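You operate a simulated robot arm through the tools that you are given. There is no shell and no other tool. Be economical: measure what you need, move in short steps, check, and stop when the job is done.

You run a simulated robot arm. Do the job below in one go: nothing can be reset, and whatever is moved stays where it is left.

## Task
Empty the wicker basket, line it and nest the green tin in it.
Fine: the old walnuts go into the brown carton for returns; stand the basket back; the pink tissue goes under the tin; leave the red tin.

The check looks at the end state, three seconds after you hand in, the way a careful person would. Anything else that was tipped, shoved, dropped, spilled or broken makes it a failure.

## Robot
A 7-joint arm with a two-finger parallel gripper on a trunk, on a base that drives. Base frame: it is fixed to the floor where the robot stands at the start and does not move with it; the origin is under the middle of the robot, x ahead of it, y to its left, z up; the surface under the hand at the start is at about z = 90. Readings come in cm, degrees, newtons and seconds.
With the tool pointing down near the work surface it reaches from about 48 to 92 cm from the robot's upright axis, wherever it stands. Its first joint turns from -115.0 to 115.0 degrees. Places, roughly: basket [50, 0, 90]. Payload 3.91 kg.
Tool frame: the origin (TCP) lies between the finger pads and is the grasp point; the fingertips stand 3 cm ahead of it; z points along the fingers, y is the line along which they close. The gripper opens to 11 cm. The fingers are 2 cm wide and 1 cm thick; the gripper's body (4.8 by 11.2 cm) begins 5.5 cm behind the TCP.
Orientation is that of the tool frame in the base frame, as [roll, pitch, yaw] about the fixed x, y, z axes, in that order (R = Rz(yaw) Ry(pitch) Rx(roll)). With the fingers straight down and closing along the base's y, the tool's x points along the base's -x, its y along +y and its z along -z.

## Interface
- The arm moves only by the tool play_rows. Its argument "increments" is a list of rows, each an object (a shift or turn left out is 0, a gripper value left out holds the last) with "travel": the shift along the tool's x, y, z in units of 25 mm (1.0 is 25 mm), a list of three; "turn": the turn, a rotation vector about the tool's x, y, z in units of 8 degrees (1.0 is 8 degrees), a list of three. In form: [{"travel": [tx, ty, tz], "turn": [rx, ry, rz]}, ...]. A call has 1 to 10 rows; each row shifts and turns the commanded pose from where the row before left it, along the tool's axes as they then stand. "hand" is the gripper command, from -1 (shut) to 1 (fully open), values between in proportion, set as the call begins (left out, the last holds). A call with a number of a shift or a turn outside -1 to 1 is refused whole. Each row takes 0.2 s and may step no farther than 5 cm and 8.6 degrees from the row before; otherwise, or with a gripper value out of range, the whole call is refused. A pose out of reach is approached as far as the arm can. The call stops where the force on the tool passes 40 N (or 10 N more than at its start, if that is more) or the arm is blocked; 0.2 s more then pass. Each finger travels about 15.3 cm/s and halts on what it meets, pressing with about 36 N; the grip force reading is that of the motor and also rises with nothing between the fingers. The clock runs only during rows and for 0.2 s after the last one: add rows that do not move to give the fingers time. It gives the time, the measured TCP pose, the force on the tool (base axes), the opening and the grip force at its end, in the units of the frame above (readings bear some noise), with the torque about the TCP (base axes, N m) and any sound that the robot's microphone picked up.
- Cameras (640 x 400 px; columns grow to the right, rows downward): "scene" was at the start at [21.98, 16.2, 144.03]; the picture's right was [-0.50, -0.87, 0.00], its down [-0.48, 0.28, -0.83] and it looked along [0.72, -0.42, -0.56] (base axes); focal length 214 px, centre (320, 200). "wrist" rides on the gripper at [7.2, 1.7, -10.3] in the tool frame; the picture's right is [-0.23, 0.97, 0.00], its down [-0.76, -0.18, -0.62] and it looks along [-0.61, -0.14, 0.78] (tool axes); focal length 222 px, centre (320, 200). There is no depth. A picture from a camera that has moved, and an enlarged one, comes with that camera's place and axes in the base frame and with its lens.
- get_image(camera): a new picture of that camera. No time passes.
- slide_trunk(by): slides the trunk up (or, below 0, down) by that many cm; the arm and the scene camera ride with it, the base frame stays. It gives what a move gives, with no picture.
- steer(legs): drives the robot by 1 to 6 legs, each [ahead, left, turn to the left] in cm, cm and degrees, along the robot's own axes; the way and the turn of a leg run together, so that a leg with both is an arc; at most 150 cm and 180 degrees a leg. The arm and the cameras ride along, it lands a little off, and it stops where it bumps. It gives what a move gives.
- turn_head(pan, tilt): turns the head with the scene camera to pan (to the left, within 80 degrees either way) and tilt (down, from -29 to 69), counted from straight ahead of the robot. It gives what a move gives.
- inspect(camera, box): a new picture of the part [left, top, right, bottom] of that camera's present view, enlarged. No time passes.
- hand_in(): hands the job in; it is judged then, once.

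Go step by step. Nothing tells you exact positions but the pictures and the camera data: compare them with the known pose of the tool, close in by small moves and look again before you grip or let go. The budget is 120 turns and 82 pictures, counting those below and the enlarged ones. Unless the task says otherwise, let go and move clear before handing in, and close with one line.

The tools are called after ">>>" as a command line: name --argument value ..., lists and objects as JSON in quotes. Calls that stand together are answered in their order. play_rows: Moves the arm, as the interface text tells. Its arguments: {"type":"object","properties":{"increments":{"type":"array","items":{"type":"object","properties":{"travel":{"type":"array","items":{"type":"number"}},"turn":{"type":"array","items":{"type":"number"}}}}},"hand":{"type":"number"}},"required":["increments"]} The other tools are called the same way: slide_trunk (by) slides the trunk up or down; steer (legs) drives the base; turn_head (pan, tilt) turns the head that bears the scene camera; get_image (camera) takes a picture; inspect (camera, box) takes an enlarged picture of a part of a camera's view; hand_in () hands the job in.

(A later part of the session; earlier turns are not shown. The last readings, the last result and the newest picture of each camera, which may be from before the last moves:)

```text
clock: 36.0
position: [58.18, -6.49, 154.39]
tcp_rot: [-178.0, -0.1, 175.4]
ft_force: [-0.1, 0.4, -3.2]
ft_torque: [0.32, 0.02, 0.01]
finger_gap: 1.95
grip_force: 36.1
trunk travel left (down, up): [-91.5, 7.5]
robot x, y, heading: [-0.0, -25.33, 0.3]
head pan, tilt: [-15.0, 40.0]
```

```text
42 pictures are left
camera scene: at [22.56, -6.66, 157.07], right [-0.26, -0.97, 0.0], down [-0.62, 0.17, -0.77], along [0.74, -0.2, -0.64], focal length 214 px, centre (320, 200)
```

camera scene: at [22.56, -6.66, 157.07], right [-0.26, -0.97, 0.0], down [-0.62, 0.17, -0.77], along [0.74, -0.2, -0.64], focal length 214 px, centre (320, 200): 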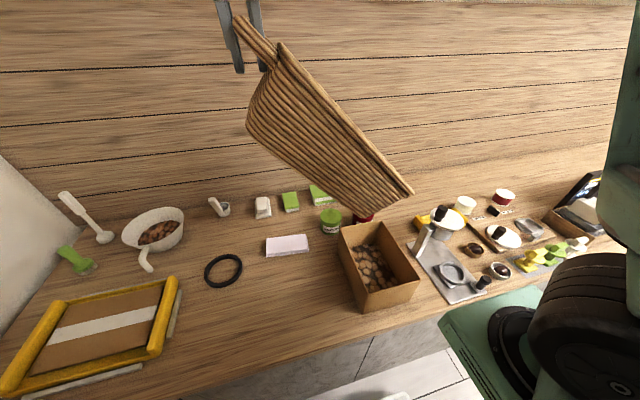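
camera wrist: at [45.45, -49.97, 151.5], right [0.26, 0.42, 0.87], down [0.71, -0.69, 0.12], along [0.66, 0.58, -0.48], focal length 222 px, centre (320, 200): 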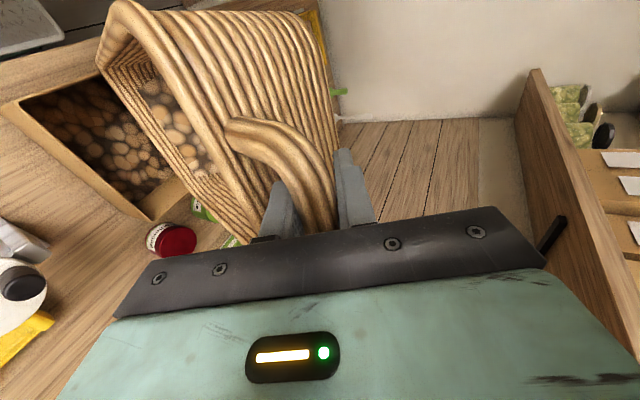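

Basket is at about 40° tilt. I lean the hand back 32° to bring it nearer level, then drive back left to its place.

>>> play_rows --increments '[{"turn": [0.8, 0, 0]}, {"turn": [0.8, 0, 0]}, {"turn": [0.8, 0, 0]}, {"turn": [0.8, 0, 0]}, {"turn": [0.8, 0, 0]}, {}]'

>>> steer --legs '[[0, 14, 0], [0, 14.6, 0]]'

>>> slide_trunk --by -14

>>> turn_head --pan 0 --tilt 45

>>> get_image --camera "scene"

```text
clock: 37.4
position: [58.46, -6.93, 152.44]
tcp_rot: [-148.7, -2.9, 175.1]
ft_force: [-1.3, -0.1, -3.1]
ft_torque: [0.47, -0.04, -0.01]
finger_gap: 1.96
grip_force: 36.0
out of reach, approached as far as the arm can: row 5
trunk travel left (down, up): [-91.5, 7.5]
robot x, y, heading: [0.31, -25.17, 0.4]
head pan, tilt: [-15.0, 40.0]
```

```text
clock: 39.6
position: [58.38, 21.47, 152.54]
tcp_rot: [-148.6, -2.7, 175.1]
ft_force: [-0.7, 0.4, -2.7]
ft_torque: [0.46, -0.02, 0.01]
finger_gap: 1.94
grip_force: 36.2
trunk travel left (down, up): [-91.5, 7.5]
robot x, y, heading: [-0.06, 3.56, -0.2]
head pan, tilt: [-15.0, 40.0]
```

```text
clock: 41.3
position: [58.29, 21.55, 138.5]
tcp_rot: [-148.6, -2.8, 175.1]
ft_force: [0.0, 1.3, -3.7]
ft_torque: [0.46, -0.04, 0.02]
finger_gap: 1.94
grip_force: 36.1
trunk travel left (down, up): [-77.5, 21.5]
robot x, y, heading: [-0.07, 3.05, 0.0]
head pan, tilt: [-15.0, 40.0]
```

```text
clock: 42.1
position: [58.5, 21.51, 138.51]
tcp_rot: [-148.6, -2.7, 175.1]
ft_force: [0.0, 0.0, -3.1]
ft_torque: [0.44, -0.02, 0.02]
finger_gap: 1.95
grip_force: 36.4
trunk travel left (down, up): [-77.5, 21.5]
robot x, y, heading: [-0.12, 3.1, 0.1]
head pan, tilt: [0.0, 45.0]
```

```text
41 pictures are left
camera scene: at [22.34, 23.94, 142.36], right [0.0, -1.0, 0.0], down [-0.71, 0.0, -0.71], along [0.71, 0.0, -0.71], focal length 214 px, centre (320, 200)
```

scene: 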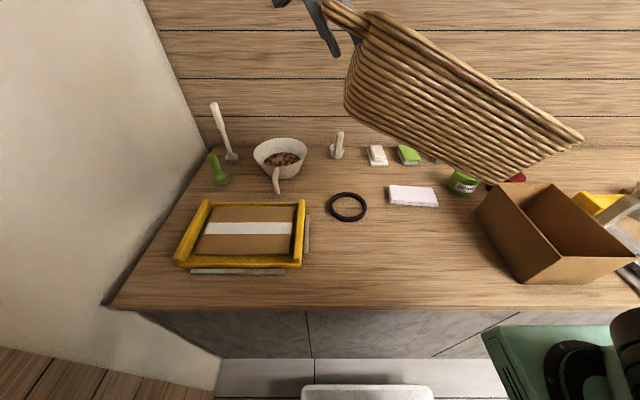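

The basket is over its place at about 25° tilt. I lower it in the hand toward where its right bottom edge belongs, stopping a few cm above.

>>> play_rows --increments '[{"travel": [0.164, 0.295, 0.945]}, {"travel": [0.164, 0.295, 0.945]}, {"travel": [0.164, 0.295, 0.945]}, {"travel": [0.164, 0.295, 0.945]}, {"travel": [0.164, 0.295, 0.945]}, {"travel": [0.164, 0.295, 0.945]}, {"travel": [0.164, 0.295, 0.945]}, {"travel": [0.164, 0.295, 0.945]}, {"travel": [0.164, 0.295, 0.945]}, {"travel": [0.164, 0.295, 0.945]}]'

>>> get_image --camera "scene"

```text
clock: 44.3
position: [52.65, 15.87, 114.86]
tcp_rot: [-148.6, -2.7, 175.1]
ft_force: [-0.1, -0.2, -2.7]
ft_torque: [0.46, -0.04, 0.0]
finger_gap: 1.94
grip_force: 35.7
trunk travel left (down, up): [-77.5, 21.5]
robot x, y, heading: [-0.02, 3.12, 0.4]
head pan, tilt: [0.0, 45.0]
```

```text
40 pictures are left
camera scene: at [22.33, 23.94, 142.36], right [0.0, -1.0, 0.0], down [-0.71, 0.0, -0.71], along [0.71, 0.0, -0.71], focal length 214 px, centre (320, 200)
```

scene: 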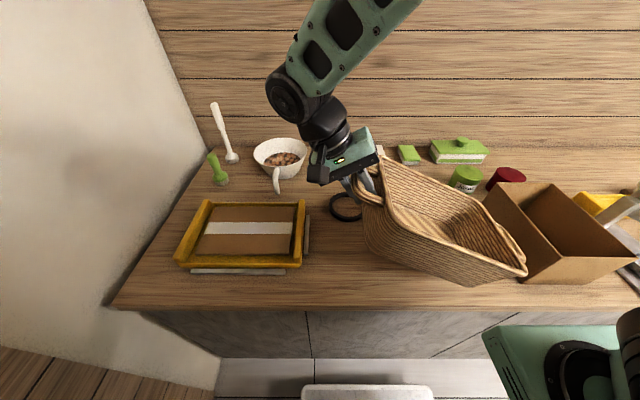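

I correct the small roll error and x, and lower the last cm's until the right bottom edge touches.

>>> play_rows --increments '[{"travel": [-0.27, 0, 0], "turn": [0, -0.144, 0.088]}, {"travel": [-0.27, 0, 0], "turn": [0, -0.144, 0.088]}, {"travel": [0, 0.22, 0.36]}, {"travel": [0, 0.22, 0.36]}, {"travel": [0, 0.22, 0.36]}, {}]'

>>> inspect --camera "scene" --box '[300, 120, 580, 310]'

```text
clock: 45.7
position: [54.18, 15.77, 111.53]
tcp_rot: [-148.5, 0.1, 175.1]
ft_force: [0.1, -0.6, -2.8]
ft_torque: [0.45, -0.04, 0.01]
finger_gap: 1.97
grip_force: 35.6
trunk travel left (down, up): [-77.5, 21.5]
robot x, y, heading: [0.06, 3.44, 0.1]
head pan, tilt: [0.0, 45.0]
```

```text
2.11 times, centred on (440, 215) of scene
camera zoom: at [22.34, 23.95, 142.35], right [0.0, -1.0, 0.0], down [-0.71, 0.0, -0.71], along [0.71, 0.0, -0.71], focal length 452 px, centre (67, 168)
```

zoom: 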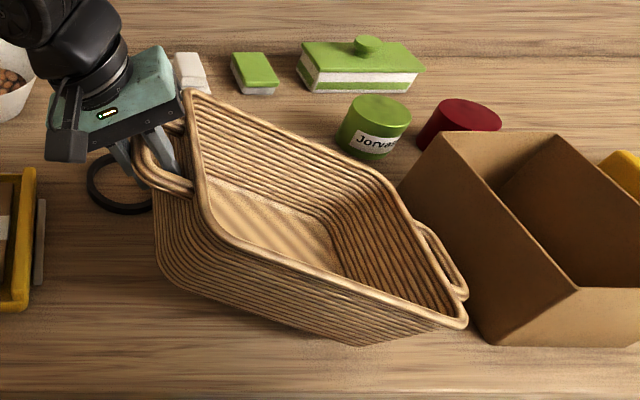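

The edge is at about y −10, right where it stood, perhaps 2 cm up. I lower in small steps to find contact.

>>> play_rows --increments '[{"travel": [0, 0.1, 0.17]}, {"travel": [0, 0.1, 0.17]}, {"travel": [0, 0.1, 0.17]}, {"travel": [0, 0.1, 0.17]}, {}]'

```text
clock: 46.9
position: [54.08, 15.78, 109.61]
tcp_rot: [-148.6, 0.0, 175.2]
ft_force: [0.8, 0.9, -0.6]
ft_torque: [0.09, -0.22, 0.11]
finger_gap: 1.93
grip_force: 36.2
trunk travel left (down, up): [-77.5, 21.5]
robot x, y, heading: [-0.34, 3.43, 0.1]
head pan, tilt: [0.0, 45.0]
```

The right bottom edge is on the table. I lay the basket down along the arc about that edge, first 60 % of the way.

>>> play_rows --increments '[{"travel": [0, 0.53, 0.216]}, {"travel": [0, 0.53, 0.216]}, {"travel": [0, 0.516, 0.27]}, {"travel": [0, 0.516, 0.27]}, {"travel": [0, 0.49, 0.31]}, {"travel": [0, 0.49, 0.31]}, {}]'

>>> get_image --camera "scene"

```text
clock: 48.5
position: [54.41, 20.1, 102.2]
tcp_rot: [-148.6, -0.1, 175.1]
ft_force: [-1.1, -0.3, -0.9]
ft_torque: [-0.03, -0.07, -0.17]
finger_gap: 1.93
grip_force: 36.6
trunk travel left (down, up): [-77.5, 21.5]
robot x, y, heading: [-0.07, 3.33, 0.1]
head pan, tilt: [0.0, 45.0]
```

```text
38 pictures are left
camera scene: at [22.32, 23.95, 142.35], right [0.0, -1.0, 0.0], down [-0.71, 0.0, -0.71], along [0.71, 0.0, -0.71], focal length 214 px, centre (320, 200)
```

scene: 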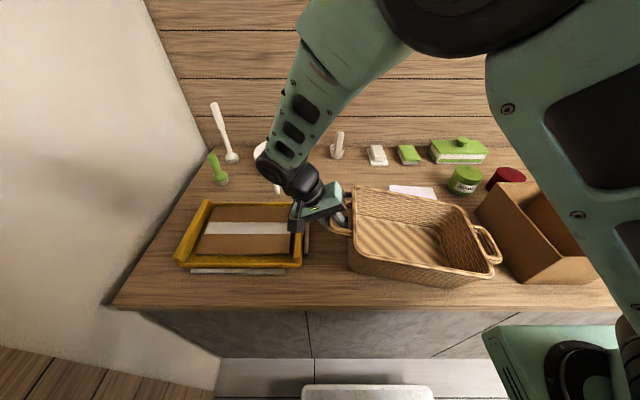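

Laying down well. I complete the remaining drop, about 5.5 cm, in small steps.

>>> play_rows --increments '[{"travel": [0, 0.47, 0.36]}, {"travel": [0, 0.47, 0.36]}, {"travel": [0, 0.47, 0.36]}, {"travel": [0, 0.2, 0.16]}, {"travel": [0, 0.15, 0.14]}, {}]'

>>> inspect --camera "scene" --box '[270, 160, 510, 300]'

```text
clock: 49.9
position: [54.44, 22.13, 96.73]
tcp_rot: [-148.6, 0.0, 175.1]
ft_force: [-0.5, -0.9, -1.5]
ft_torque: [0.02, -0.12, -0.14]
finger_gap: 1.94
grip_force: 36.6
trunk travel left (down, up): [-77.5, 21.5]
robot x, y, heading: [-0.02, 3.42, 0.0]
head pan, tilt: [0.0, 45.0]
```

```text
2.67 times, centred on (390, 230) of scene
camera zoom: at [22.33, 23.95, 142.35], right [0.0, -1.0, 0.0], down [-0.71, 0.0, -0.71], along [0.71, 0.0, -0.71], focal length 572 px, centre (133, 120)
```

zoom: 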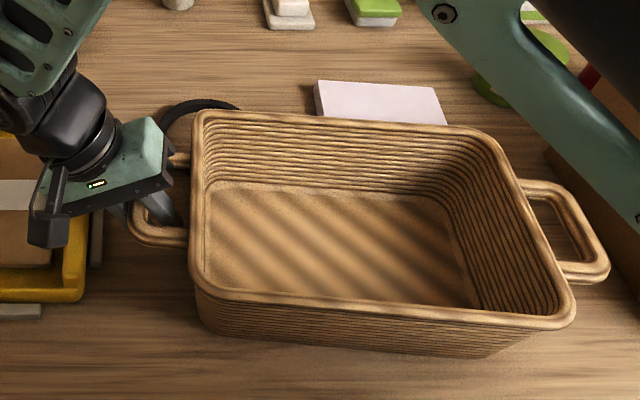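

Basket is empty and almost flat. I lower the last few millimetres until it bears on the table.

>>> play_rows --increments '[{"travel": [0, 0.05, 0.09]}, {"travel": [0, 0.05, 0.09]}, {"travel": [0, 0.05, 0.09]}, {}]'

```text
clock: 50.9
position: [54.54, 22.13, 96.16]
tcp_rot: [-148.7, 0.0, 175.1]
ft_force: [1.4, 9.1, 19.4]
ft_torque: [-0.09, -0.26, 0.08]
finger_gap: 1.94
grip_force: 36.4
trunk travel left (down, up): [-77.5, 21.5]
robot x, y, heading: [-0.07, 3.21, 0.2]
head pan, tilt: [0.0, 45.0]
```

It bears on the table now. I ease up 2 mm and open only slightly, since the inner finger is near the wall.

>>> play_rows --increments '[{"travel": [0, -0.04, -0.07]}, {}]'

>>> play_rows --hand -0.48 --increments '[{}, {}, {}]'

>>> get_image --camera "wrist"

```text
clock: 51.5
position: [54.5, 22.01, 96.35]
tcp_rot: [-148.5, -0.1, 175.0]
ft_force: [0.3, -0.9, 0.6]
ft_torque: [0.32, -0.17, 0.02]
finger_gap: 1.95
grip_force: 35.6
trunk travel left (down, up): [-77.5, 21.5]
robot x, y, heading: [0.19, 3.24, -0.1]
head pan, tilt: [0.0, 45.0]
```

```text
clock: 52.3
position: [54.5, 22.0, 96.38]
tcp_rot: [-148.6, 0.0, 175.2]
ft_force: [-1.0, -1.4, -0.3]
ft_torque: [0.03, -0.04, -0.01]
finger_gap: 2.92
grip_force: 0.3
trunk travel left (down, up): [-77.5, 21.5]
robot x, y, heading: [-0.15, 2.87, 0.0]
head pan, tilt: [0.0, 45.0]
```

```text
36 pictures are left
camera wrist: at [47.91, 29.51, 104.23], right [0.3, 0.81, -0.51], down [0.77, 0.11, 0.62], along [0.56, -0.58, -0.59], focal length 222 px, centre (320, 200)
```

wrist: 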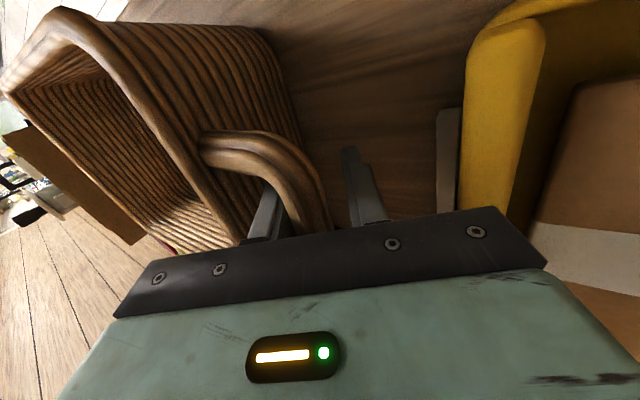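

Released. I withdraw along the finger axis, slowly at first.

>>> play_rows --increments '[{"travel": [0, -0.08, -0.1]}, {"travel": [0, 0, -0.4]}, {"travel": [0, 0, -0.6]}, {"travel": [0, 0, -0.8]}, {"travel": [0, 0, -1]}, {"travel": [0, 0, -1]}, {"travel": [0, 0, -1]}, {"travel": [0, 0, -1]}]'

>>> get_image --camera "scene"

```text
clock: 54.1
position: [55.23, 29.63, 108.93]
tcp_rot: [-148.6, 0.0, 175.1]
ft_force: [0.6, 0.2, -0.6]
ft_torque: [0.02, 0.01, 0.02]
finger_gap: 2.84
grip_force: 0.0
trunk travel left (down, up): [-77.5, 21.5]
robot x, y, heading: [-0.25, 3.25, 0.2]
head pan, tilt: [0.0, 45.0]
```

```text
35 pictures are left
camera scene: at [22.34, 23.94, 142.35], right [0.0, -1.0, 0.0], down [-0.71, 0.0, -0.71], along [0.71, 0.0, -0.71], focal length 214 px, centre (320, 200)
```

scene: 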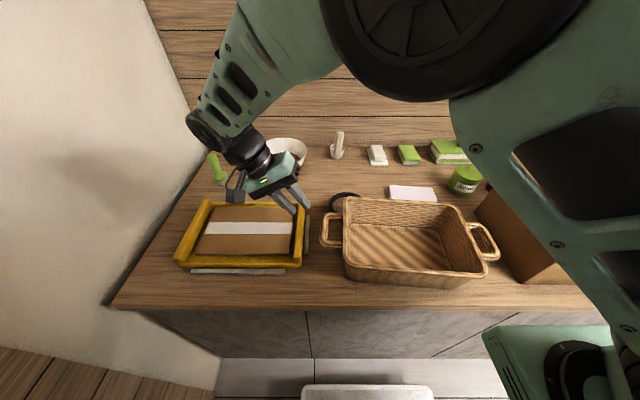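

The basket stands back in its place, empty. Next the pink tissue near (76, −8): I raise the hand, set it upright and go above the tissue.

>>> play_rows --hand 1 --increments '[{"travel": [0, -0.52, -0.854]}, {"travel": [0, -0.52, -0.854]}, {"travel": [0, -0.52, -0.854]}, {"travel": [0, -0.52, -0.854]}, {"travel": [0, -0.52, -0.854], "turn": [-0.98, 0, 0]}, {"travel": [0, -0.3, -0.95], "turn": [-0.98, 0, 0]}, {"turn": [-0.98, 0, 0]}, {"turn": [-0.98, 0, 0]}, {"turn": [0, 0, -0.6]}]'

>>> play_rows --increments '[{"travel": [-0.8, -1, 0], "turn": [0, 0, 0]}, {"travel": [-0.8, -1, 0]}, {"travel": [-0.8, -1, 0]}, {"travel": [-0.8, -1, 0]}, {"travel": [-0.8, -1, 0]}, {"travel": [-0.8, -1, 0]}, {"travel": [0, -1, 0]}, {"travel": [0, -1, 0]}, {"travel": [0, -1, 0]}, {"travel": [0, -1, 0]}]'

>>> get_image --camera "wrist"

```text
clock: 56.1
position: [55.16, 29.83, 124.06]
tcp_rot: [-179.9, 0.0, 179.9]
ft_force: [-0.7, -0.3, 0.0]
ft_torque: [-0.01, -0.04, 0.03]
finger_gap: 10.97
grip_force: 0.1
trunk travel left (down, up): [-77.5, 21.5]
robot x, y, heading: [-0.21, 3.13, 0.3]
head pan, tilt: [0.0, 45.0]
```

```text
clock: 58.3
position: [67.31, 5.15, 124.1]
tcp_rot: [-179.8, 0.0, 179.9]
ft_force: [-0.2, 0.1, 0.2]
ft_torque: [-0.02, 0.01, 0.03]
finger_gap: 11.01
grip_force: 0.0
trunk travel left (down, up): [-77.5, 21.5]
robot x, y, heading: [-0.24, 3.33, 0.1]
head pan, tilt: [0.0, 45.0]
```

```text
34 pictures are left
camera wrist: at [60.0, 6.78, 134.39], right [0.23, 0.97, 0.0], down [0.76, -0.18, 0.62], along [0.61, -0.14, -0.78], focal length 222 px, centre (320, 200)
```

wrist: 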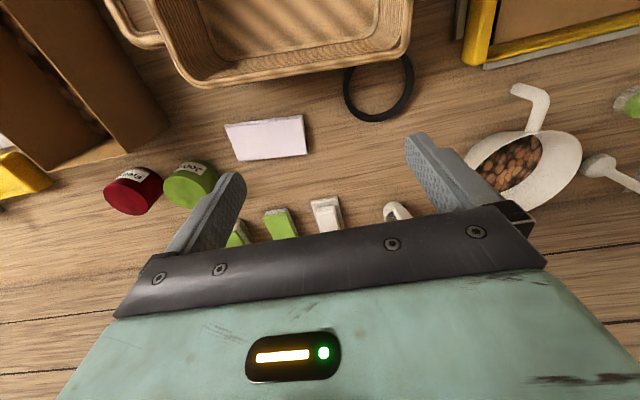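

The tissue pad is about 15 × 8 cm centred at (76, −8), turned like the basket. I look closely at its thickness.

>>> inspect --camera "wrist" --box '[210, 90, 330, 180]'

>>> inspect --camera "scene" --box '[370, 150, 500, 220]'

```text
4.44 times, centred on (270, 135) of wrist
camera zoom: at [60.0, 6.78, 134.39], right [0.23, 0.97, 0.0], down [0.76, -0.18, 0.62], along [0.61, -0.14, -0.78], focal length 987 px, centre (542, 489)
```

zoom: 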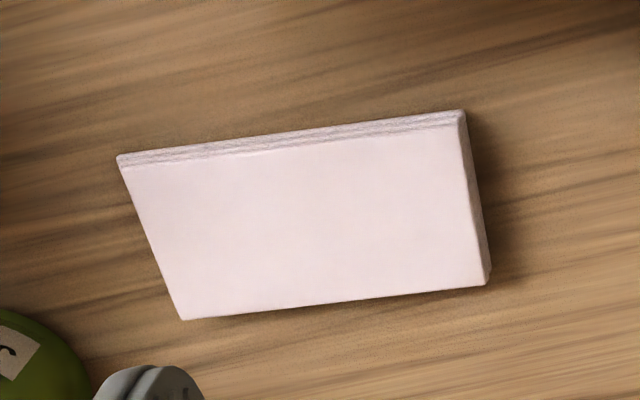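

```text
4.92 times, centred on (435, 185) of scene
camera zoom: at [22.33, 23.98, 142.35], right [0.0, -1.0, 0.0], down [-0.71, 0.0, -0.71], along [0.71, 0.0, -0.71], focal length 1056 px, centre (-246, 274)
```

zoom: 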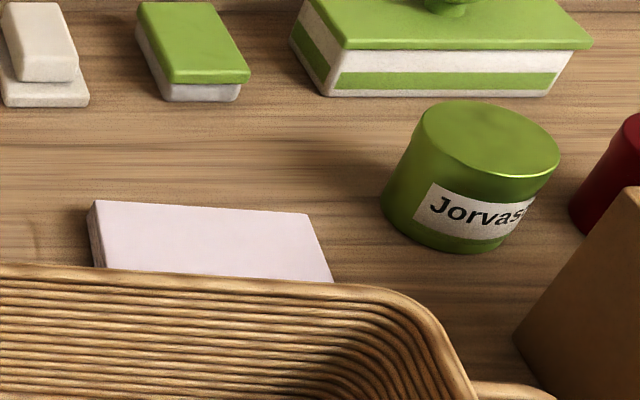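

It's a folded pad about 1.5–2 cm thick, 7.4 cm wide along x: graspable across its width. I turn the hand 84° and move above it.

>>> play_rows --increments '[{"turn": [0, 0, -1]}, {"turn": [0, 0, -1]}, {"turn": [0, 0, -1]}, {"turn": [0, 0, -1]}, {"turn": [0, 0, -1]}, {"turn": [0, 0, -1]}, {"turn": [0, 0, -1]}, {"turn": [0, 0, -1]}, {"turn": [0, 0, -1]}, {"turn": [0, 0, -1]}]'

>>> play_rows --increments '[{"turn": [0, 0, -0.5]}, {"travel": [0.78, -0.66, 0.9]}, {"travel": [0.78, -0.66, 0.9]}, {"travel": [0.78, -0.66, 0.9]}, {"travel": [0.78, -0.66, 0.9]}, {"travel": [0.78, -0.66, 0.9]}, {"travel": [0.78, -0.66, 0.9]}]'

>>> get_image --camera "wrist"

>>> get_image --camera "scene"

```text
clock: 60.5
position: [67.17, 4.78, 123.98]
tcp_rot: [-179.9, -0.1, -99.9]
ft_force: [0.5, 0.0, -0.6]
ft_torque: [0.01, 0.02, -0.02]
finger_gap: 11.0
grip_force: 0.1
trunk travel left (down, up): [-77.5, 21.5]
robot x, y, heading: [-0.09, 3.14, 0.2]
head pan, tilt: [0.0, 45.0]
```

```text
clock: 62.1
position: [75.71, -7.72, 110.58]
tcp_rot: [-180.0, -0.1, -96.1]
ft_force: [0.7, 0.0, -0.2]
ft_torque: [-0.01, 0.0, -0.01]
finger_gap: 10.99
grip_force: 0.0
trunk travel left (down, up): [-77.5, 21.5]
robot x, y, heading: [0.03, 3.13, 0.1]
head pan, tilt: [0.0, 45.0]
```

```text
31 pictures are left
camera wrist: at [73.26, -14.78, 120.85], right [-0.94, 0.33, 0.0], down [0.26, 0.74, 0.62], along [0.2, 0.59, -0.78], focal length 222 px, centre (320, 200)
```

wrist: 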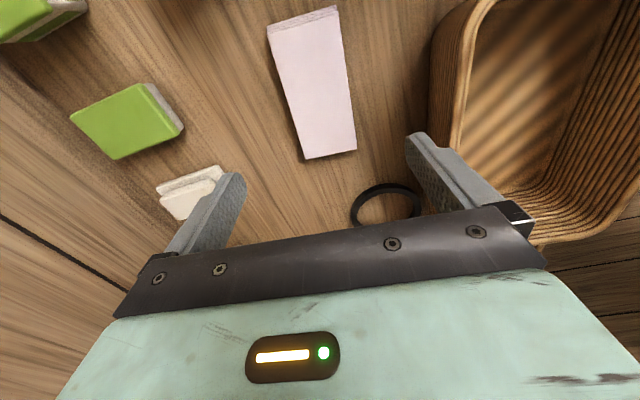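

```text
30 pictures are left
camera scene: at [22.29, 23.97, 142.36], right [0.0, -1.0, 0.0], down [-0.71, 0.0, -0.71], along [0.71, 0.0, -0.71], focal length 214 px, centre (320, 200)
```

scene: 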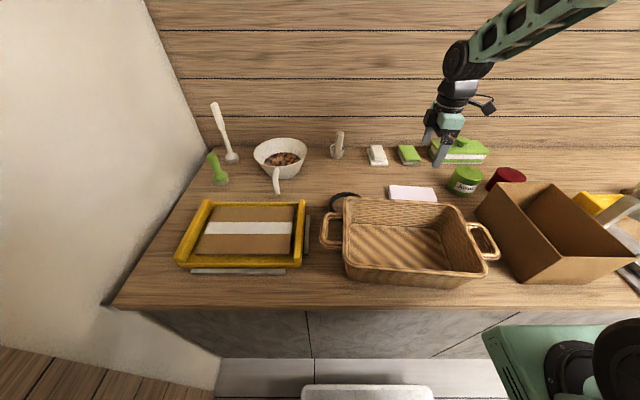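

The hand is centred over the tissue with the fingers either side of its width. I descend to just above the tabletop.

>>> play_rows --increments '[{"travel": [0, 0, 1]}, {"travel": [0, 0, 1]}, {"travel": [0, 0, 1]}, {"travel": [0, 0, 1]}, {"travel": [0, 0, 1]}, {"travel": [0, 0, 1]}, {"travel": [0, 0, 0.5]}, {"travel": [0, 0, 0.3]}, {}]'

>>> get_image --camera "wrist"

```text
clock: 64.1
position: [75.79, -7.71, 93.39]
tcp_rot: [180.0, -0.1, -96.2]
ft_force: [0.5, 0.5, 0.0]
ft_torque: [0.04, 0.01, 0.0]
finger_gap: 11.02
grip_force: 0.1
trunk travel left (down, up): [-77.5, 21.5]
robot x, y, heading: [-0.16, 3.26, -0.1]
head pan, tilt: [0.0, 45.0]
```

```text
29 pictures are left
camera wrist: at [73.36, -14.7, 103.74], right [-0.94, 0.33, 0.0], down [0.26, 0.74, 0.62], along [0.2, 0.59, -0.78], focal length 222 px, centre (320, 200)
```

wrist: 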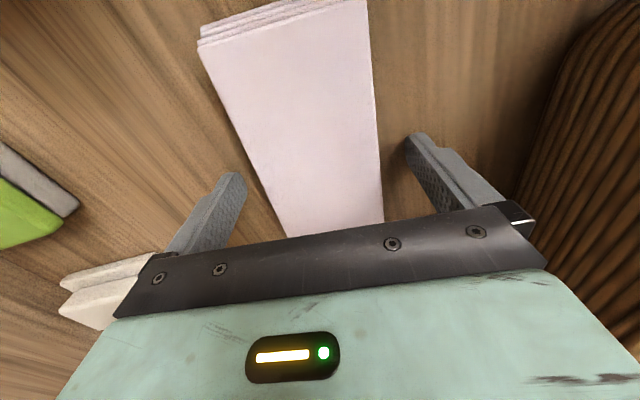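

Fingers straddle the pad. I close gently to about 6.6 cm.

>>> play_rows --hand 0.2 --increments '[{}, {}, {}, {}]'

>>> get_image --camera "wrist"

```text
clock: 65.1
position: [75.85, -7.56, 93.54]
tcp_rot: [180.0, 0.0, -96.1]
ft_force: [0.1, 0.6, -0.4]
ft_torque: [0.02, 0.01, 0.05]
finger_gap: 7.68
grip_force: 36.4
trunk travel left (down, up): [-77.5, 21.5]
robot x, y, heading: [0.12, 3.41, 0.3]
head pan, tilt: [0.0, 45.0]
```

```text
28 pictures are left
camera wrist: at [73.35, -14.69, 103.75], right [-0.94, 0.33, 0.0], down [0.26, 0.74, 0.62], along [0.2, 0.59, -0.78], focal length 222 px, centre (320, 200)
```

wrist: 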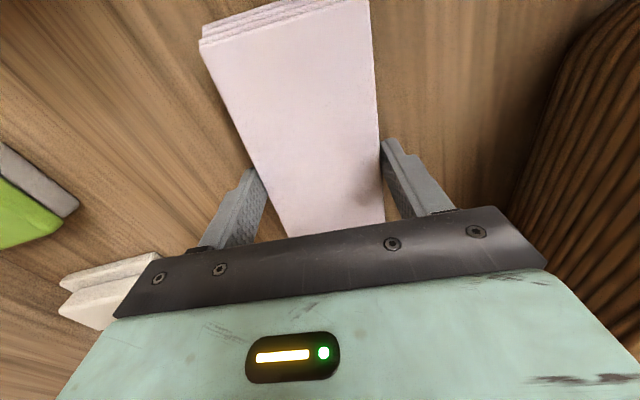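

It's held at 7.7 cm. I lift it clear of the rim and carry it above the basket.

>>> play_rows --increments '[{"travel": [0, 0, -0.5]}, {"travel": [0, 0, -1]}, {"travel": [0, 0, -1]}, {"travel": [0, 0, -1]}, {"travel": [0, 0, -1]}, {"travel": [0, 0, -1]}, {"travel": [0, 0, -1]}, {"travel": [0, 0, -1]}]'

>>> play_rows --increments '[{"travel": [-0.413, 0.995, 0]}, {"travel": [-0.413, 0.995, 0]}, {"travel": [-0.413, 0.995, 0]}, {"travel": [-0.413, 0.995, 0]}, {"travel": [-0.413, 0.995, 0]}, {"travel": [-0.413, 0.995, 0]}, {"travel": [-0.413, 0.995, 0]}, {"travel": [-0.413, 0.995, 0]}, {"travel": [-0.413, 0.995, 0]}]'

>>> get_image --camera "wrist"

>>> get_image --camera "scene"

```text
clock: 66.9
position: [75.87, -7.97, 112.39]
tcp_rot: [180.0, -0.1, -96.0]
ft_force: [-0.3, 0.3, 0.2]
ft_torque: [-0.03, 0.01, -0.02]
finger_gap: 7.64
grip_force: 36.2
trunk travel left (down, up): [-77.5, 21.5]
robot x, y, heading: [-0.01, 3.1, 0.0]
head pan, tilt: [0.0, 45.0]
```

```text
clock: 68.9
position: [54.47, 3.64, 112.37]
tcp_rot: [-179.9, -0.1, -96.1]
ft_force: [-0.5, 0.5, -0.4]
ft_torque: [-0.01, 0.03, 0.03]
finger_gap: 7.68
grip_force: 35.9
trunk travel left (down, up): [-77.5, 21.5]
robot x, y, heading: [-0.18, 3.07, 0.3]
head pan, tilt: [0.0, 45.0]
```

```text
27 pictures are left
camera wrist: at [52.01, -3.38, 122.47], right [-0.94, 0.33, 0.0], down [0.26, 0.74, 0.62], along [0.2, 0.59, -0.78], focal length 222 px, centre (320, 200)
```

wrist: 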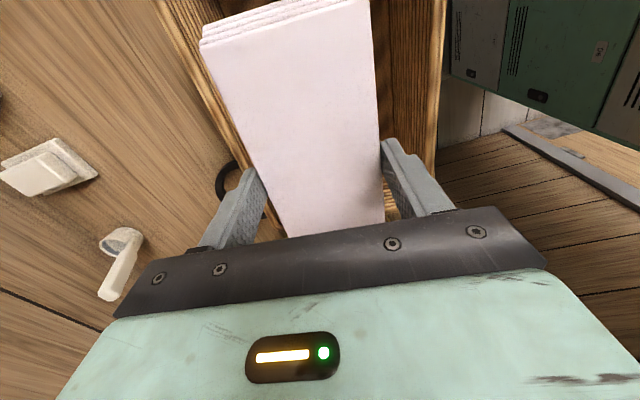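

```text
26 pictures are left
camera scene: at [22.36, 23.93, 142.36], right [0.0, -1.0, 0.0], down [-0.71, 0.0, -0.71], along [0.71, 0.0, -0.71], focal length 214 px, centre (320, 200)
```

scene: 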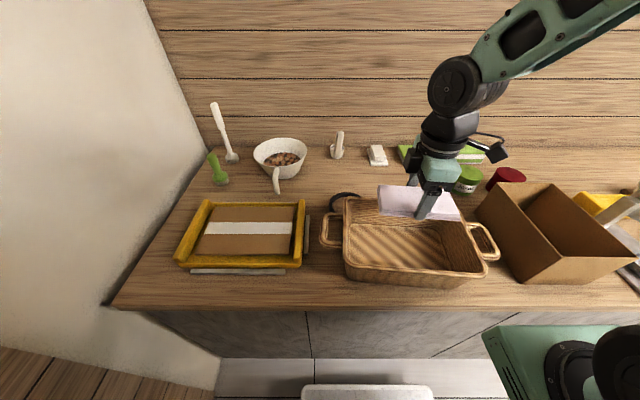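

The pad is centred above the basket (centre about 54.3, 3.4). I lower it into the basket.

>>> play_rows --increments '[{"travel": [0, 0, 1]}, {"travel": [0, 0, 1]}, {"travel": [0, 0, 1]}, {"travel": [0, 0, 1]}, {"travel": [0, 0, 1]}, {"travel": [0, 0, 1]}, {"travel": [0, 0, 0.6]}, {}]'

>>> play_rows --increments '[{"travel": [0, 0, 0.12]}, {"travel": [0, 0, 0.12]}, {}]'

>>> get_image --camera "scene"

```text
clock: 70.7
position: [54.46, 3.82, 96.04]
tcp_rot: [180.0, -0.1, -96.1]
ft_force: [-0.8, -0.1, 1.0]
ft_torque: [0.02, 0.0, 0.0]
finger_gap: 7.66
grip_force: 36.1
trunk travel left (down, up): [-77.5, 21.5]
robot x, y, heading: [-0.2, 3.34, 0.1]
head pan, tilt: [0.0, 45.0]
```

```text
clock: 71.5
position: [54.55, 3.85, 95.2]
tcp_rot: [-180.0, -0.2, -96.1]
ft_force: [0.4, -0.4, -0.4]
ft_torque: [0.02, -0.04, -0.02]
finger_gap: 7.63
grip_force: 36.5
trunk travel left (down, up): [-77.5, 21.5]
robot x, y, heading: [-0.19, 3.34, -0.2]
head pan, tilt: [0.0, 45.0]
```

```text
25 pictures are left
camera scene: at [22.33, 23.95, 142.36], right [0.0, -1.0, 0.0], down [-0.71, 0.0, -0.71], along [0.71, 0.0, -0.71], focal length 214 px, centre (320, 200)
```

scene: 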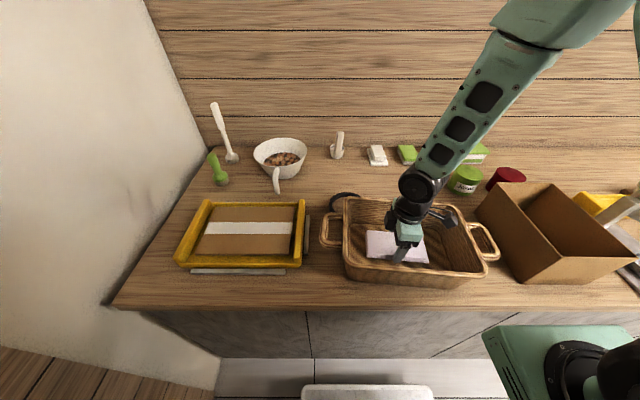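

No contact yet. I lower in 2.5 mm steps until it touches.

>>> play_rows --increments '[{"travel": [0, 0, 0.1]}, {"travel": [0, 0, 0.1]}, {"travel": [0, 0, 0.1]}, {}]'

```text
clock: 72.5
position: [54.42, 3.81, 94.51]
tcp_rot: [179.9, -0.1, -96.0]
ft_force: [0.0, 0.1, -0.5]
ft_torque: [-0.07, 0.01, -0.03]
finger_gap: 7.67
grip_force: 35.6
trunk travel left (down, up): [-77.5, 21.5]
robot x, y, heading: [-0.11, 3.38, 0.3]
head pan, tilt: [0.0, 45.0]
```

Nearly at the floor. I lower 4 mm more and then open just enough to release.

>>> play_rows --increments '[{"travel": [0, 0, 0.08]}, {"travel": [0, 0, 0.08]}, {}]'

>>> play_rows --hand 0.62 --increments '[{}, {}, {}]'

>>> play_rows --increments '[{"travel": [0, 0, -0.4]}, {"travel": [0, 0, -1]}, {"travel": [0, 0, -1]}, {"travel": [0, 0, -1]}, {"travel": [0, 0, -1]}, {"travel": [0, 0, -1]}, {"travel": [0, 0, -1]}, {"travel": [0, 0, -1]}, {"travel": [0, 0, -1]}]'

>>> get_image --camera "scene"

>>> get_image --camera "wrist"

```text
clock: 73.3
position: [54.56, 3.76, 94.22]
tcp_rot: [-180.0, 0.0, -96.0]
ft_force: [-2.6, -2.4, 35.6]
ft_torque: [-0.26, 0.2, 0.09]
finger_gap: 7.69
grip_force: 35.7
trunk travel left (down, up): [-77.5, 21.5]
robot x, y, heading: [-0.19, 3.29, 0.4]
head pan, tilt: [0.0, 45.0]
```

```text
clock: 74.1
position: [54.57, 3.8, 93.89]
tcp_rot: [-180.0, -0.1, -96.0]
ft_force: [0.1, -0.3, -0.3]
ft_torque: [0.0, -0.05, -0.02]
finger_gap: 8.92
grip_force: 0.2
trunk travel left (down, up): [-77.5, 21.5]
robot x, y, heading: [-0.15, 3.7, 0.1]
head pan, tilt: [0.0, 45.0]
```

```text
clock: 76.1
position: [54.29, 3.98, 114.99]
tcp_rot: [179.9, -0.1, -96.1]
ft_force: [0.4, 0.2, 0.5]
ft_torque: [-0.01, -0.01, -0.02]
finger_gap: 8.89
grip_force: 0.0
trunk travel left (down, up): [-77.5, 21.5]
robot x, y, heading: [-0.08, 3.38, -0.0]
head pan, tilt: [0.0, 45.0]
```

```text
24 pictures are left
camera scene: at [22.35, 23.94, 142.35], right [0.0, -1.0, 0.0], down [-0.71, 0.0, -0.71], along [0.71, 0.0, -0.71], focal length 214 px, centre (320, 200)
```

scene: 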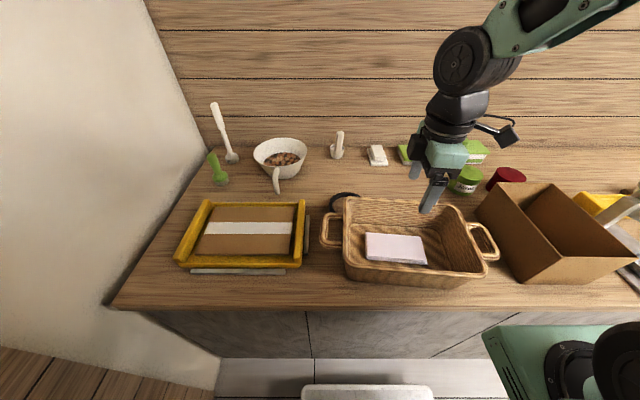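

```text
23 pictures are left
camera wrist: at [51.91, -3.09, 125.31], right [-0.94, 0.33, 0.0], down [0.26, 0.74, 0.62], along [0.2, 0.59, -0.78], focal length 222 px, centre (320, 200)
```

wrist: 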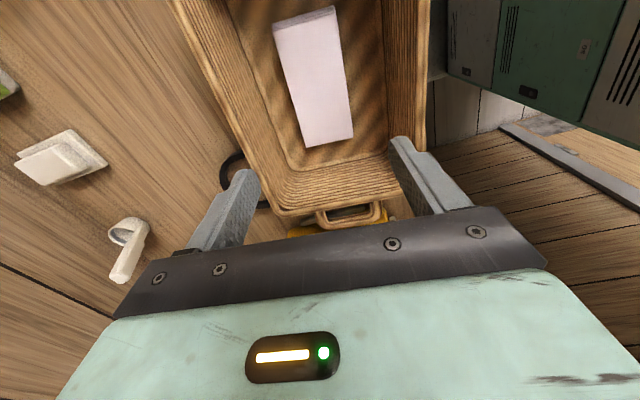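

The pad lies flat in the middle of the basket. Now the green tin near (78, −25): I move above it with the hand fully open.

>>> play_rows --hand 1 --increments '[{"travel": [1, -1, 0]}, {"travel": [1, -1, 0]}, {"travel": [1, -1, 0]}, {"travel": [1, -1, 0]}, {"travel": [1, -1, 0]}, {"travel": [1, -1, 0]}, {"travel": [0.9, -1, 0]}, {"travel": [0.8, -1, 0]}, {"travel": [0.7, -1, 0]}, {"travel": [0.5, -1, 0]}]'

>>> get_image --camera "wrist"

>>> turn_head --pan -25 --tilt 38

>>> get_image --camera "scene"

```text
clock: 78.3
position: [76.86, -20.93, 114.95]
tcp_rot: [179.9, -0.1, -96.1]
ft_force: [0.3, -0.2, -0.2]
ft_torque: [-0.01, -0.04, 0.0]
finger_gap: 11.0
grip_force: 0.0
trunk travel left (down, up): [-77.5, 21.5]
robot x, y, heading: [-0.01, 3.14, -0.1]
head pan, tilt: [0.0, 45.0]
```

```text
22 pictures are left
camera wrist: at [74.39, -28.0, 125.35], right [-0.94, 0.33, 0.0], down [0.26, 0.74, 0.62], along [0.2, 0.59, -0.78], focal length 222 px, centre (320, 200)
```

wrist: 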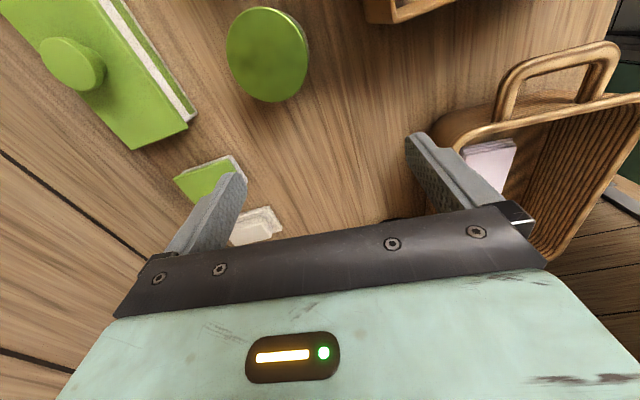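

```text
clock: 79.2
position: [76.88, -20.9, 115.06]
tcp_rot: [-180.0, -0.1, -96.2]
ft_force: [-0.1, 0.0, -1.4]
ft_torque: [0.01, 0.03, 0.01]
finger_gap: 11.04
grip_force: 0.1
trunk travel left (down, up): [-77.5, 21.5]
robot x, y, heading: [-0.03, 3.27, 0.4]
head pan, tilt: [-25.0, 38.0]
```

```text
21 pictures are left
camera scene: at [22.03, 20.3, 143.38], right [-0.42, -0.91, 0.0], down [-0.56, 0.26, -0.79], along [0.71, -0.33, -0.62], focal length 214 px, centre (320, 200)
```

scene: 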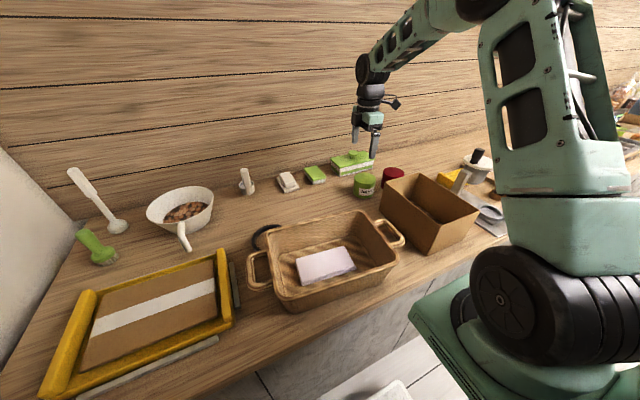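

The tin's top centre works out at about (80.6, −27.2, 97), about 8.5 cm across. I centre the hand over it.

>>> play_rows --increments '[{"travel": [0.783, -0.58, 0]}, {"travel": [0.783, -0.58, 0]}, {"travel": [0.783, -0.58, 0]}, {}]'

>>> get_image --camera "wrist"

```text
clock: 80.2
position: [80.45, -27.33, 115.1]
tcp_rot: [-180.0, 0.0, -96.1]
ft_force: [-0.6, -1.0, -0.6]
ft_torque: [0.0, 0.01, 0.01]
finger_gap: 10.99
grip_force: 0.1
trunk travel left (down, up): [-77.5, 21.5]
robot x, y, heading: [0.11, 3.17, -0.2]
head pan, tilt: [-25.0, 38.0]
```

```text
20 pictures are left
camera wrist: at [78.05, -34.36, 125.29], right [-0.94, 0.33, 0.0], down [0.26, 0.74, 0.62], along [0.2, 0.59, -0.78], focal length 222 px, centre (320, 200)
```

wrist: 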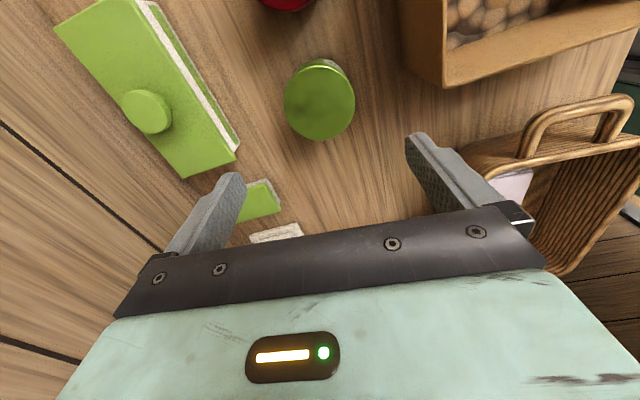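

The tin is exactly centred between the fingers (80.4, −27.2). I descend around it.

>>> play_rows --increments '[{"travel": [0, 0, 1]}, {"travel": [0, 0, 1]}, {"travel": [0, 0, 1]}, {"travel": [0, 0, 1]}, {"travel": [0, 0, 1]}, {}]'

>>> get_image --camera "wrist"

```text
clock: 81.6
position: [80.65, -27.08, 102.53]
tcp_rot: [180.0, 0.0, -96.1]
ft_force: [0.0, -0.2, -0.9]
ft_torque: [-0.01, -0.01, -0.02]
finger_gap: 11.0
grip_force: 0.1
trunk travel left (down, up): [-77.5, 21.5]
robot x, y, heading: [-0.15, 3.43, 0.2]
head pan, tilt: [-25.0, 38.0]
```

```text
19 pictures are left
camera wrist: at [78.14, -34.26, 112.82], right [-0.94, 0.33, 0.0], down [0.26, 0.74, 0.62], along [0.2, 0.59, -0.78], focal length 222 px, centre (320, 200)
```

wrist: 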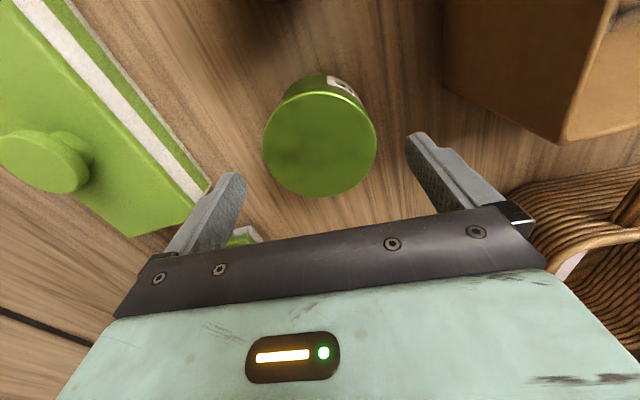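

Still centred. I go down the remaining 8 cm and close on it.

>>> play_rows --increments '[{"travel": [0, 0, 0.8]}, {"travel": [0, 0, 0.8]}, {"travel": [0, 0, 0.8]}, {"travel": [0, 0, 0.8]}, {}]'

>>> play_rows --hand 0.3 --increments '[{}, {}, {}, {}]'

>>> get_image --camera "wrist"

```text
clock: 82.8
position: [80.55, -27.38, 94.46]
tcp_rot: [179.9, -0.2, -96.1]
ft_force: [-0.3, 0.1, -0.5]
ft_torque: [0.03, 0.01, -0.01]
finger_gap: 11.01
grip_force: 0.1
trunk travel left (down, up): [-77.5, 21.5]
robot x, y, heading: [-0.15, 3.07, 0.1]
head pan, tilt: [-25.0, 38.0]
```

```text
clock: 83.8
position: [80.64, -27.4, 94.45]
tcp_rot: [179.9, 0.0, -96.1]
ft_force: [0.1, 0.0, -0.1]
ft_torque: [-0.08, -0.06, -0.01]
finger_gap: 8.48
grip_force: 36.2
trunk travel left (down, up): [-77.5, 21.5]
robot x, y, heading: [0.03, 3.15, 0.4]
head pan, tilt: [-25.0, 38.0]
```

```text
18 pictures are left
camera wrist: at [78.14, -34.42, 104.75], right [-0.94, 0.33, 0.0], down [0.26, 0.74, 0.62], along [0.2, 0.59, -0.78], focal length 222 px, centre (320, 200)
```

wrist: 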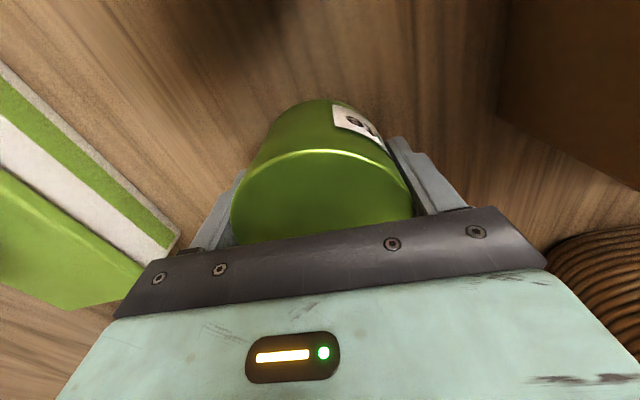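

The tin is held (8.5 cm). I lift it straight up and check.

>>> play_rows --increments '[{"travel": [0, 0, -0.5]}, {"travel": [0, 0, -1]}, {"travel": [0, 0, -1]}, {"travel": [0, 0, -1]}, {"travel": [0, 0, -1]}, {"travel": [0, 0, -1]}, {"travel": [0, 0, -1]}, {"travel": [0, 0, -1]}, {}]'

>>> play_rows --increments '[{"travel": [-0.94, 0.977, 0]}, {"travel": [-0.94, 0.977, 0]}, {"travel": [-0.94, 0.977, 0]}, {"travel": [-0.94, 0.977, 0]}, {"travel": [-0.94, 0.977, 0]}, {"travel": [-0.94, 0.977, 0]}, {"travel": [-0.94, 0.977, 0]}, {"travel": [-0.94, 0.977, 0]}, {"travel": [-0.94, 0.977, 0]}, {"travel": [-0.94, 0.977, 0]}]'

>>> play_rows --increments '[{"travel": [-0.94, 0.977, 0]}, {"travel": [-0.94, 0.977, 0]}, {}]'

>>> get_image --camera "scene"

>>> get_image --camera "wrist"

```text
clock: 85.8
position: [80.86, -27.2, 113.4]
tcp_rot: [180.0, 0.0, -96.1]
ft_force: [0.1, -0.2, -2.0]
ft_torque: [-0.01, 0.03, -0.04]
finger_gap: 8.47
grip_force: 35.5
trunk travel left (down, up): [-77.5, 21.5]
robot x, y, heading: [0.02, 3.43, 0.0]
head pan, tilt: [-25.0, 38.0]
```

```text
clock: 88.0
position: [59.02, -1.25, 113.28]
tcp_rot: [-180.0, 0.0, -96.2]
ft_force: [0.3, -0.2, -2.9]
ft_torque: [-0.02, -0.02, 0.02]
finger_gap: 8.48
grip_force: 36.1
trunk travel left (down, up): [-77.5, 21.5]
robot x, y, heading: [-0.29, 3.35, 0.4]
head pan, tilt: [-25.0, 38.0]
```

```text
clock: 88.8
position: [54.96, 4.05, 113.28]
tcp_rot: [180.0, -0.1, -96.1]
ft_force: [-0.3, -0.4, -2.9]
ft_torque: [0.03, 0.0, -0.03]
finger_gap: 8.48
grip_force: 36.4
trunk travel left (down, up): [-77.5, 21.5]
robot x, y, heading: [0.01, 3.51, 0.0]
head pan, tilt: [-25.0, 38.0]
```

```text
17 pictures are left
camera scene: at [22.04, 20.29, 143.38], right [-0.42, -0.91, 0.0], down [-0.56, 0.26, -0.79], along [0.71, -0.33, -0.62], focal length 214 px, centre (320, 200)
```

scene: 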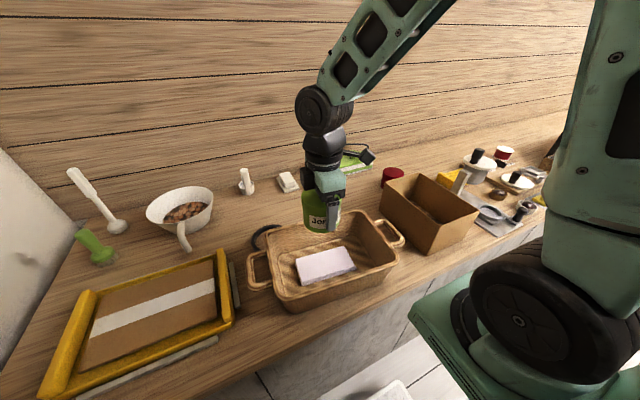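

```text
16 pictures are left
camera wrist: at [52.39, -2.97, 123.54], right [-0.94, 0.33, 0.0], down [0.26, 0.74, 0.62], along [0.2, 0.59, -0.78], focal length 222 px, centre (320, 200)
```

wrist: 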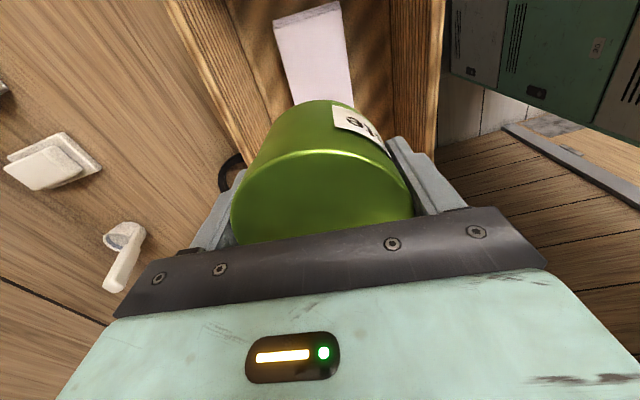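

Tin is above the pad; I shift 0.5 cm to line up and lower to just above the pad.

>>> play_rows --increments '[{"travel": [0.05, 0.2, 0.5]}, {"travel": [0, 0, 1]}, {"travel": [0, 0, 1]}, {"travel": [0, 0, 1]}, {"travel": [0, 0, 1]}, {"travel": [0, 0, 1]}, {}]'

>>> play_rows --increments '[{"travel": [0, 0, 0.1]}, {"travel": [0, 0, 0.1]}, {"travel": [0, 0, 0.1]}, {"travel": [0, 0, 0.1]}, {}]'

>>> inspect --camera "scene" --box '[230, 160, 430, 330]'

```text
clock: 90.4
position: [53.91, 3.68, 99.6]
tcp_rot: [180.0, -0.1, -96.1]
ft_force: [-0.4, -0.7, -2.6]
ft_torque: [0.04, -0.01, -0.01]
finger_gap: 8.48
grip_force: 36.5
trunk travel left (down, up): [-77.5, 21.5]
robot x, y, heading: [0.21, 3.56, 0.3]
head pan, tilt: [-25.0, 38.0]
```

```text
clock: 91.6
position: [53.99, 3.68, 98.64]
tcp_rot: [-180.0, -0.1, -96.1]
ft_force: [-0.6, 0.1, -1.8]
ft_torque: [-0.01, 0.01, -0.03]
finger_gap: 8.5
grip_force: 36.3
trunk travel left (down, up): [-77.5, 21.5]
robot x, y, heading: [-0.24, 3.02, 0.2]
head pan, tilt: [-25.0, 38.0]
```

```text
2.35 times, centred on (330, 245) of scene
camera zoom: at [22.03, 20.3, 143.38], right [-0.42, -0.91, 0.0], down [-0.56, 0.26, -0.79], along [0.71, -0.33, -0.62], focal length 505 px, centre (296, 94)
```

zoom: 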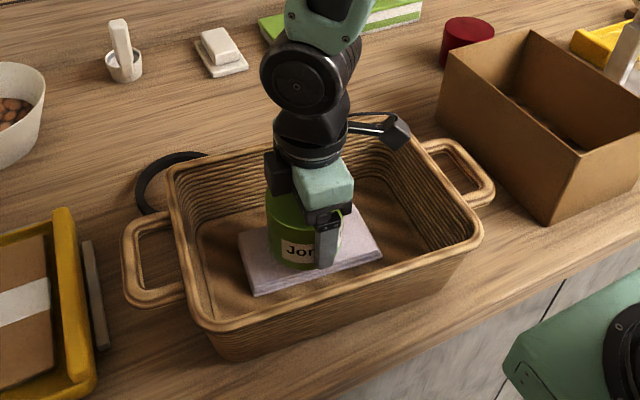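

Well centred over the pad. I lower on in 2 mm steps to find contact.

>>> play_rows --increments '[{"travel": [0, 0, 0.08]}, {"travel": [0, 0, 0.08]}, {"travel": [0, 0, 0.08]}, {}]'

>>> play_rows --increments '[{"travel": [0, 0, 0.08]}, {"travel": [0, 0, 0.08]}, {}]'

```text
clock: 92.6
position: [54.07, 3.78, 98.02]
tcp_rot: [-180.0, -0.2, -96.1]
ft_force: [0.1, 0.8, -2.2]
ft_torque: [0.01, -0.02, -0.02]
finger_gap: 8.5
grip_force: 35.9
trunk travel left (down, up): [-77.5, 21.5]
robot x, y, heading: [0.01, 3.13, 0.1]
head pan, tilt: [-25.0, 38.0]
```

```text
clock: 93.4
position: [54.05, 3.88, 97.55]
tcp_rot: [-180.0, -0.2, -96.1]
ft_force: [0.1, -0.6, -2.2]
ft_torque: [-0.02, 0.01, -0.02]
finger_gap: 8.48
grip_force: 35.7
trunk travel left (down, up): [-77.5, 21.5]
robot x, y, heading: [-0.02, 3.38, 0.2]
head pan, tilt: [-25.0, 38.0]
```

>>> play_rows --increments '[{"travel": [0, 0, 0.07]}, {"travel": [0, 0, 0.07]}, {}]'

```text
clock: 94.2
position: [54.0, 3.75, 97.22]
tcp_rot: [180.0, -0.1, -96.2]
ft_force: [-0.7, -0.2, 7.3]
ft_torque: [-0.04, 0.0, 0.01]
finger_gap: 8.49
grip_force: 36.0
trunk travel left (down, up): [-77.5, 21.5]
robot x, y, heading: [-0.08, 3.29, 0.3]
head pan, tilt: [-25.0, 38.0]
```

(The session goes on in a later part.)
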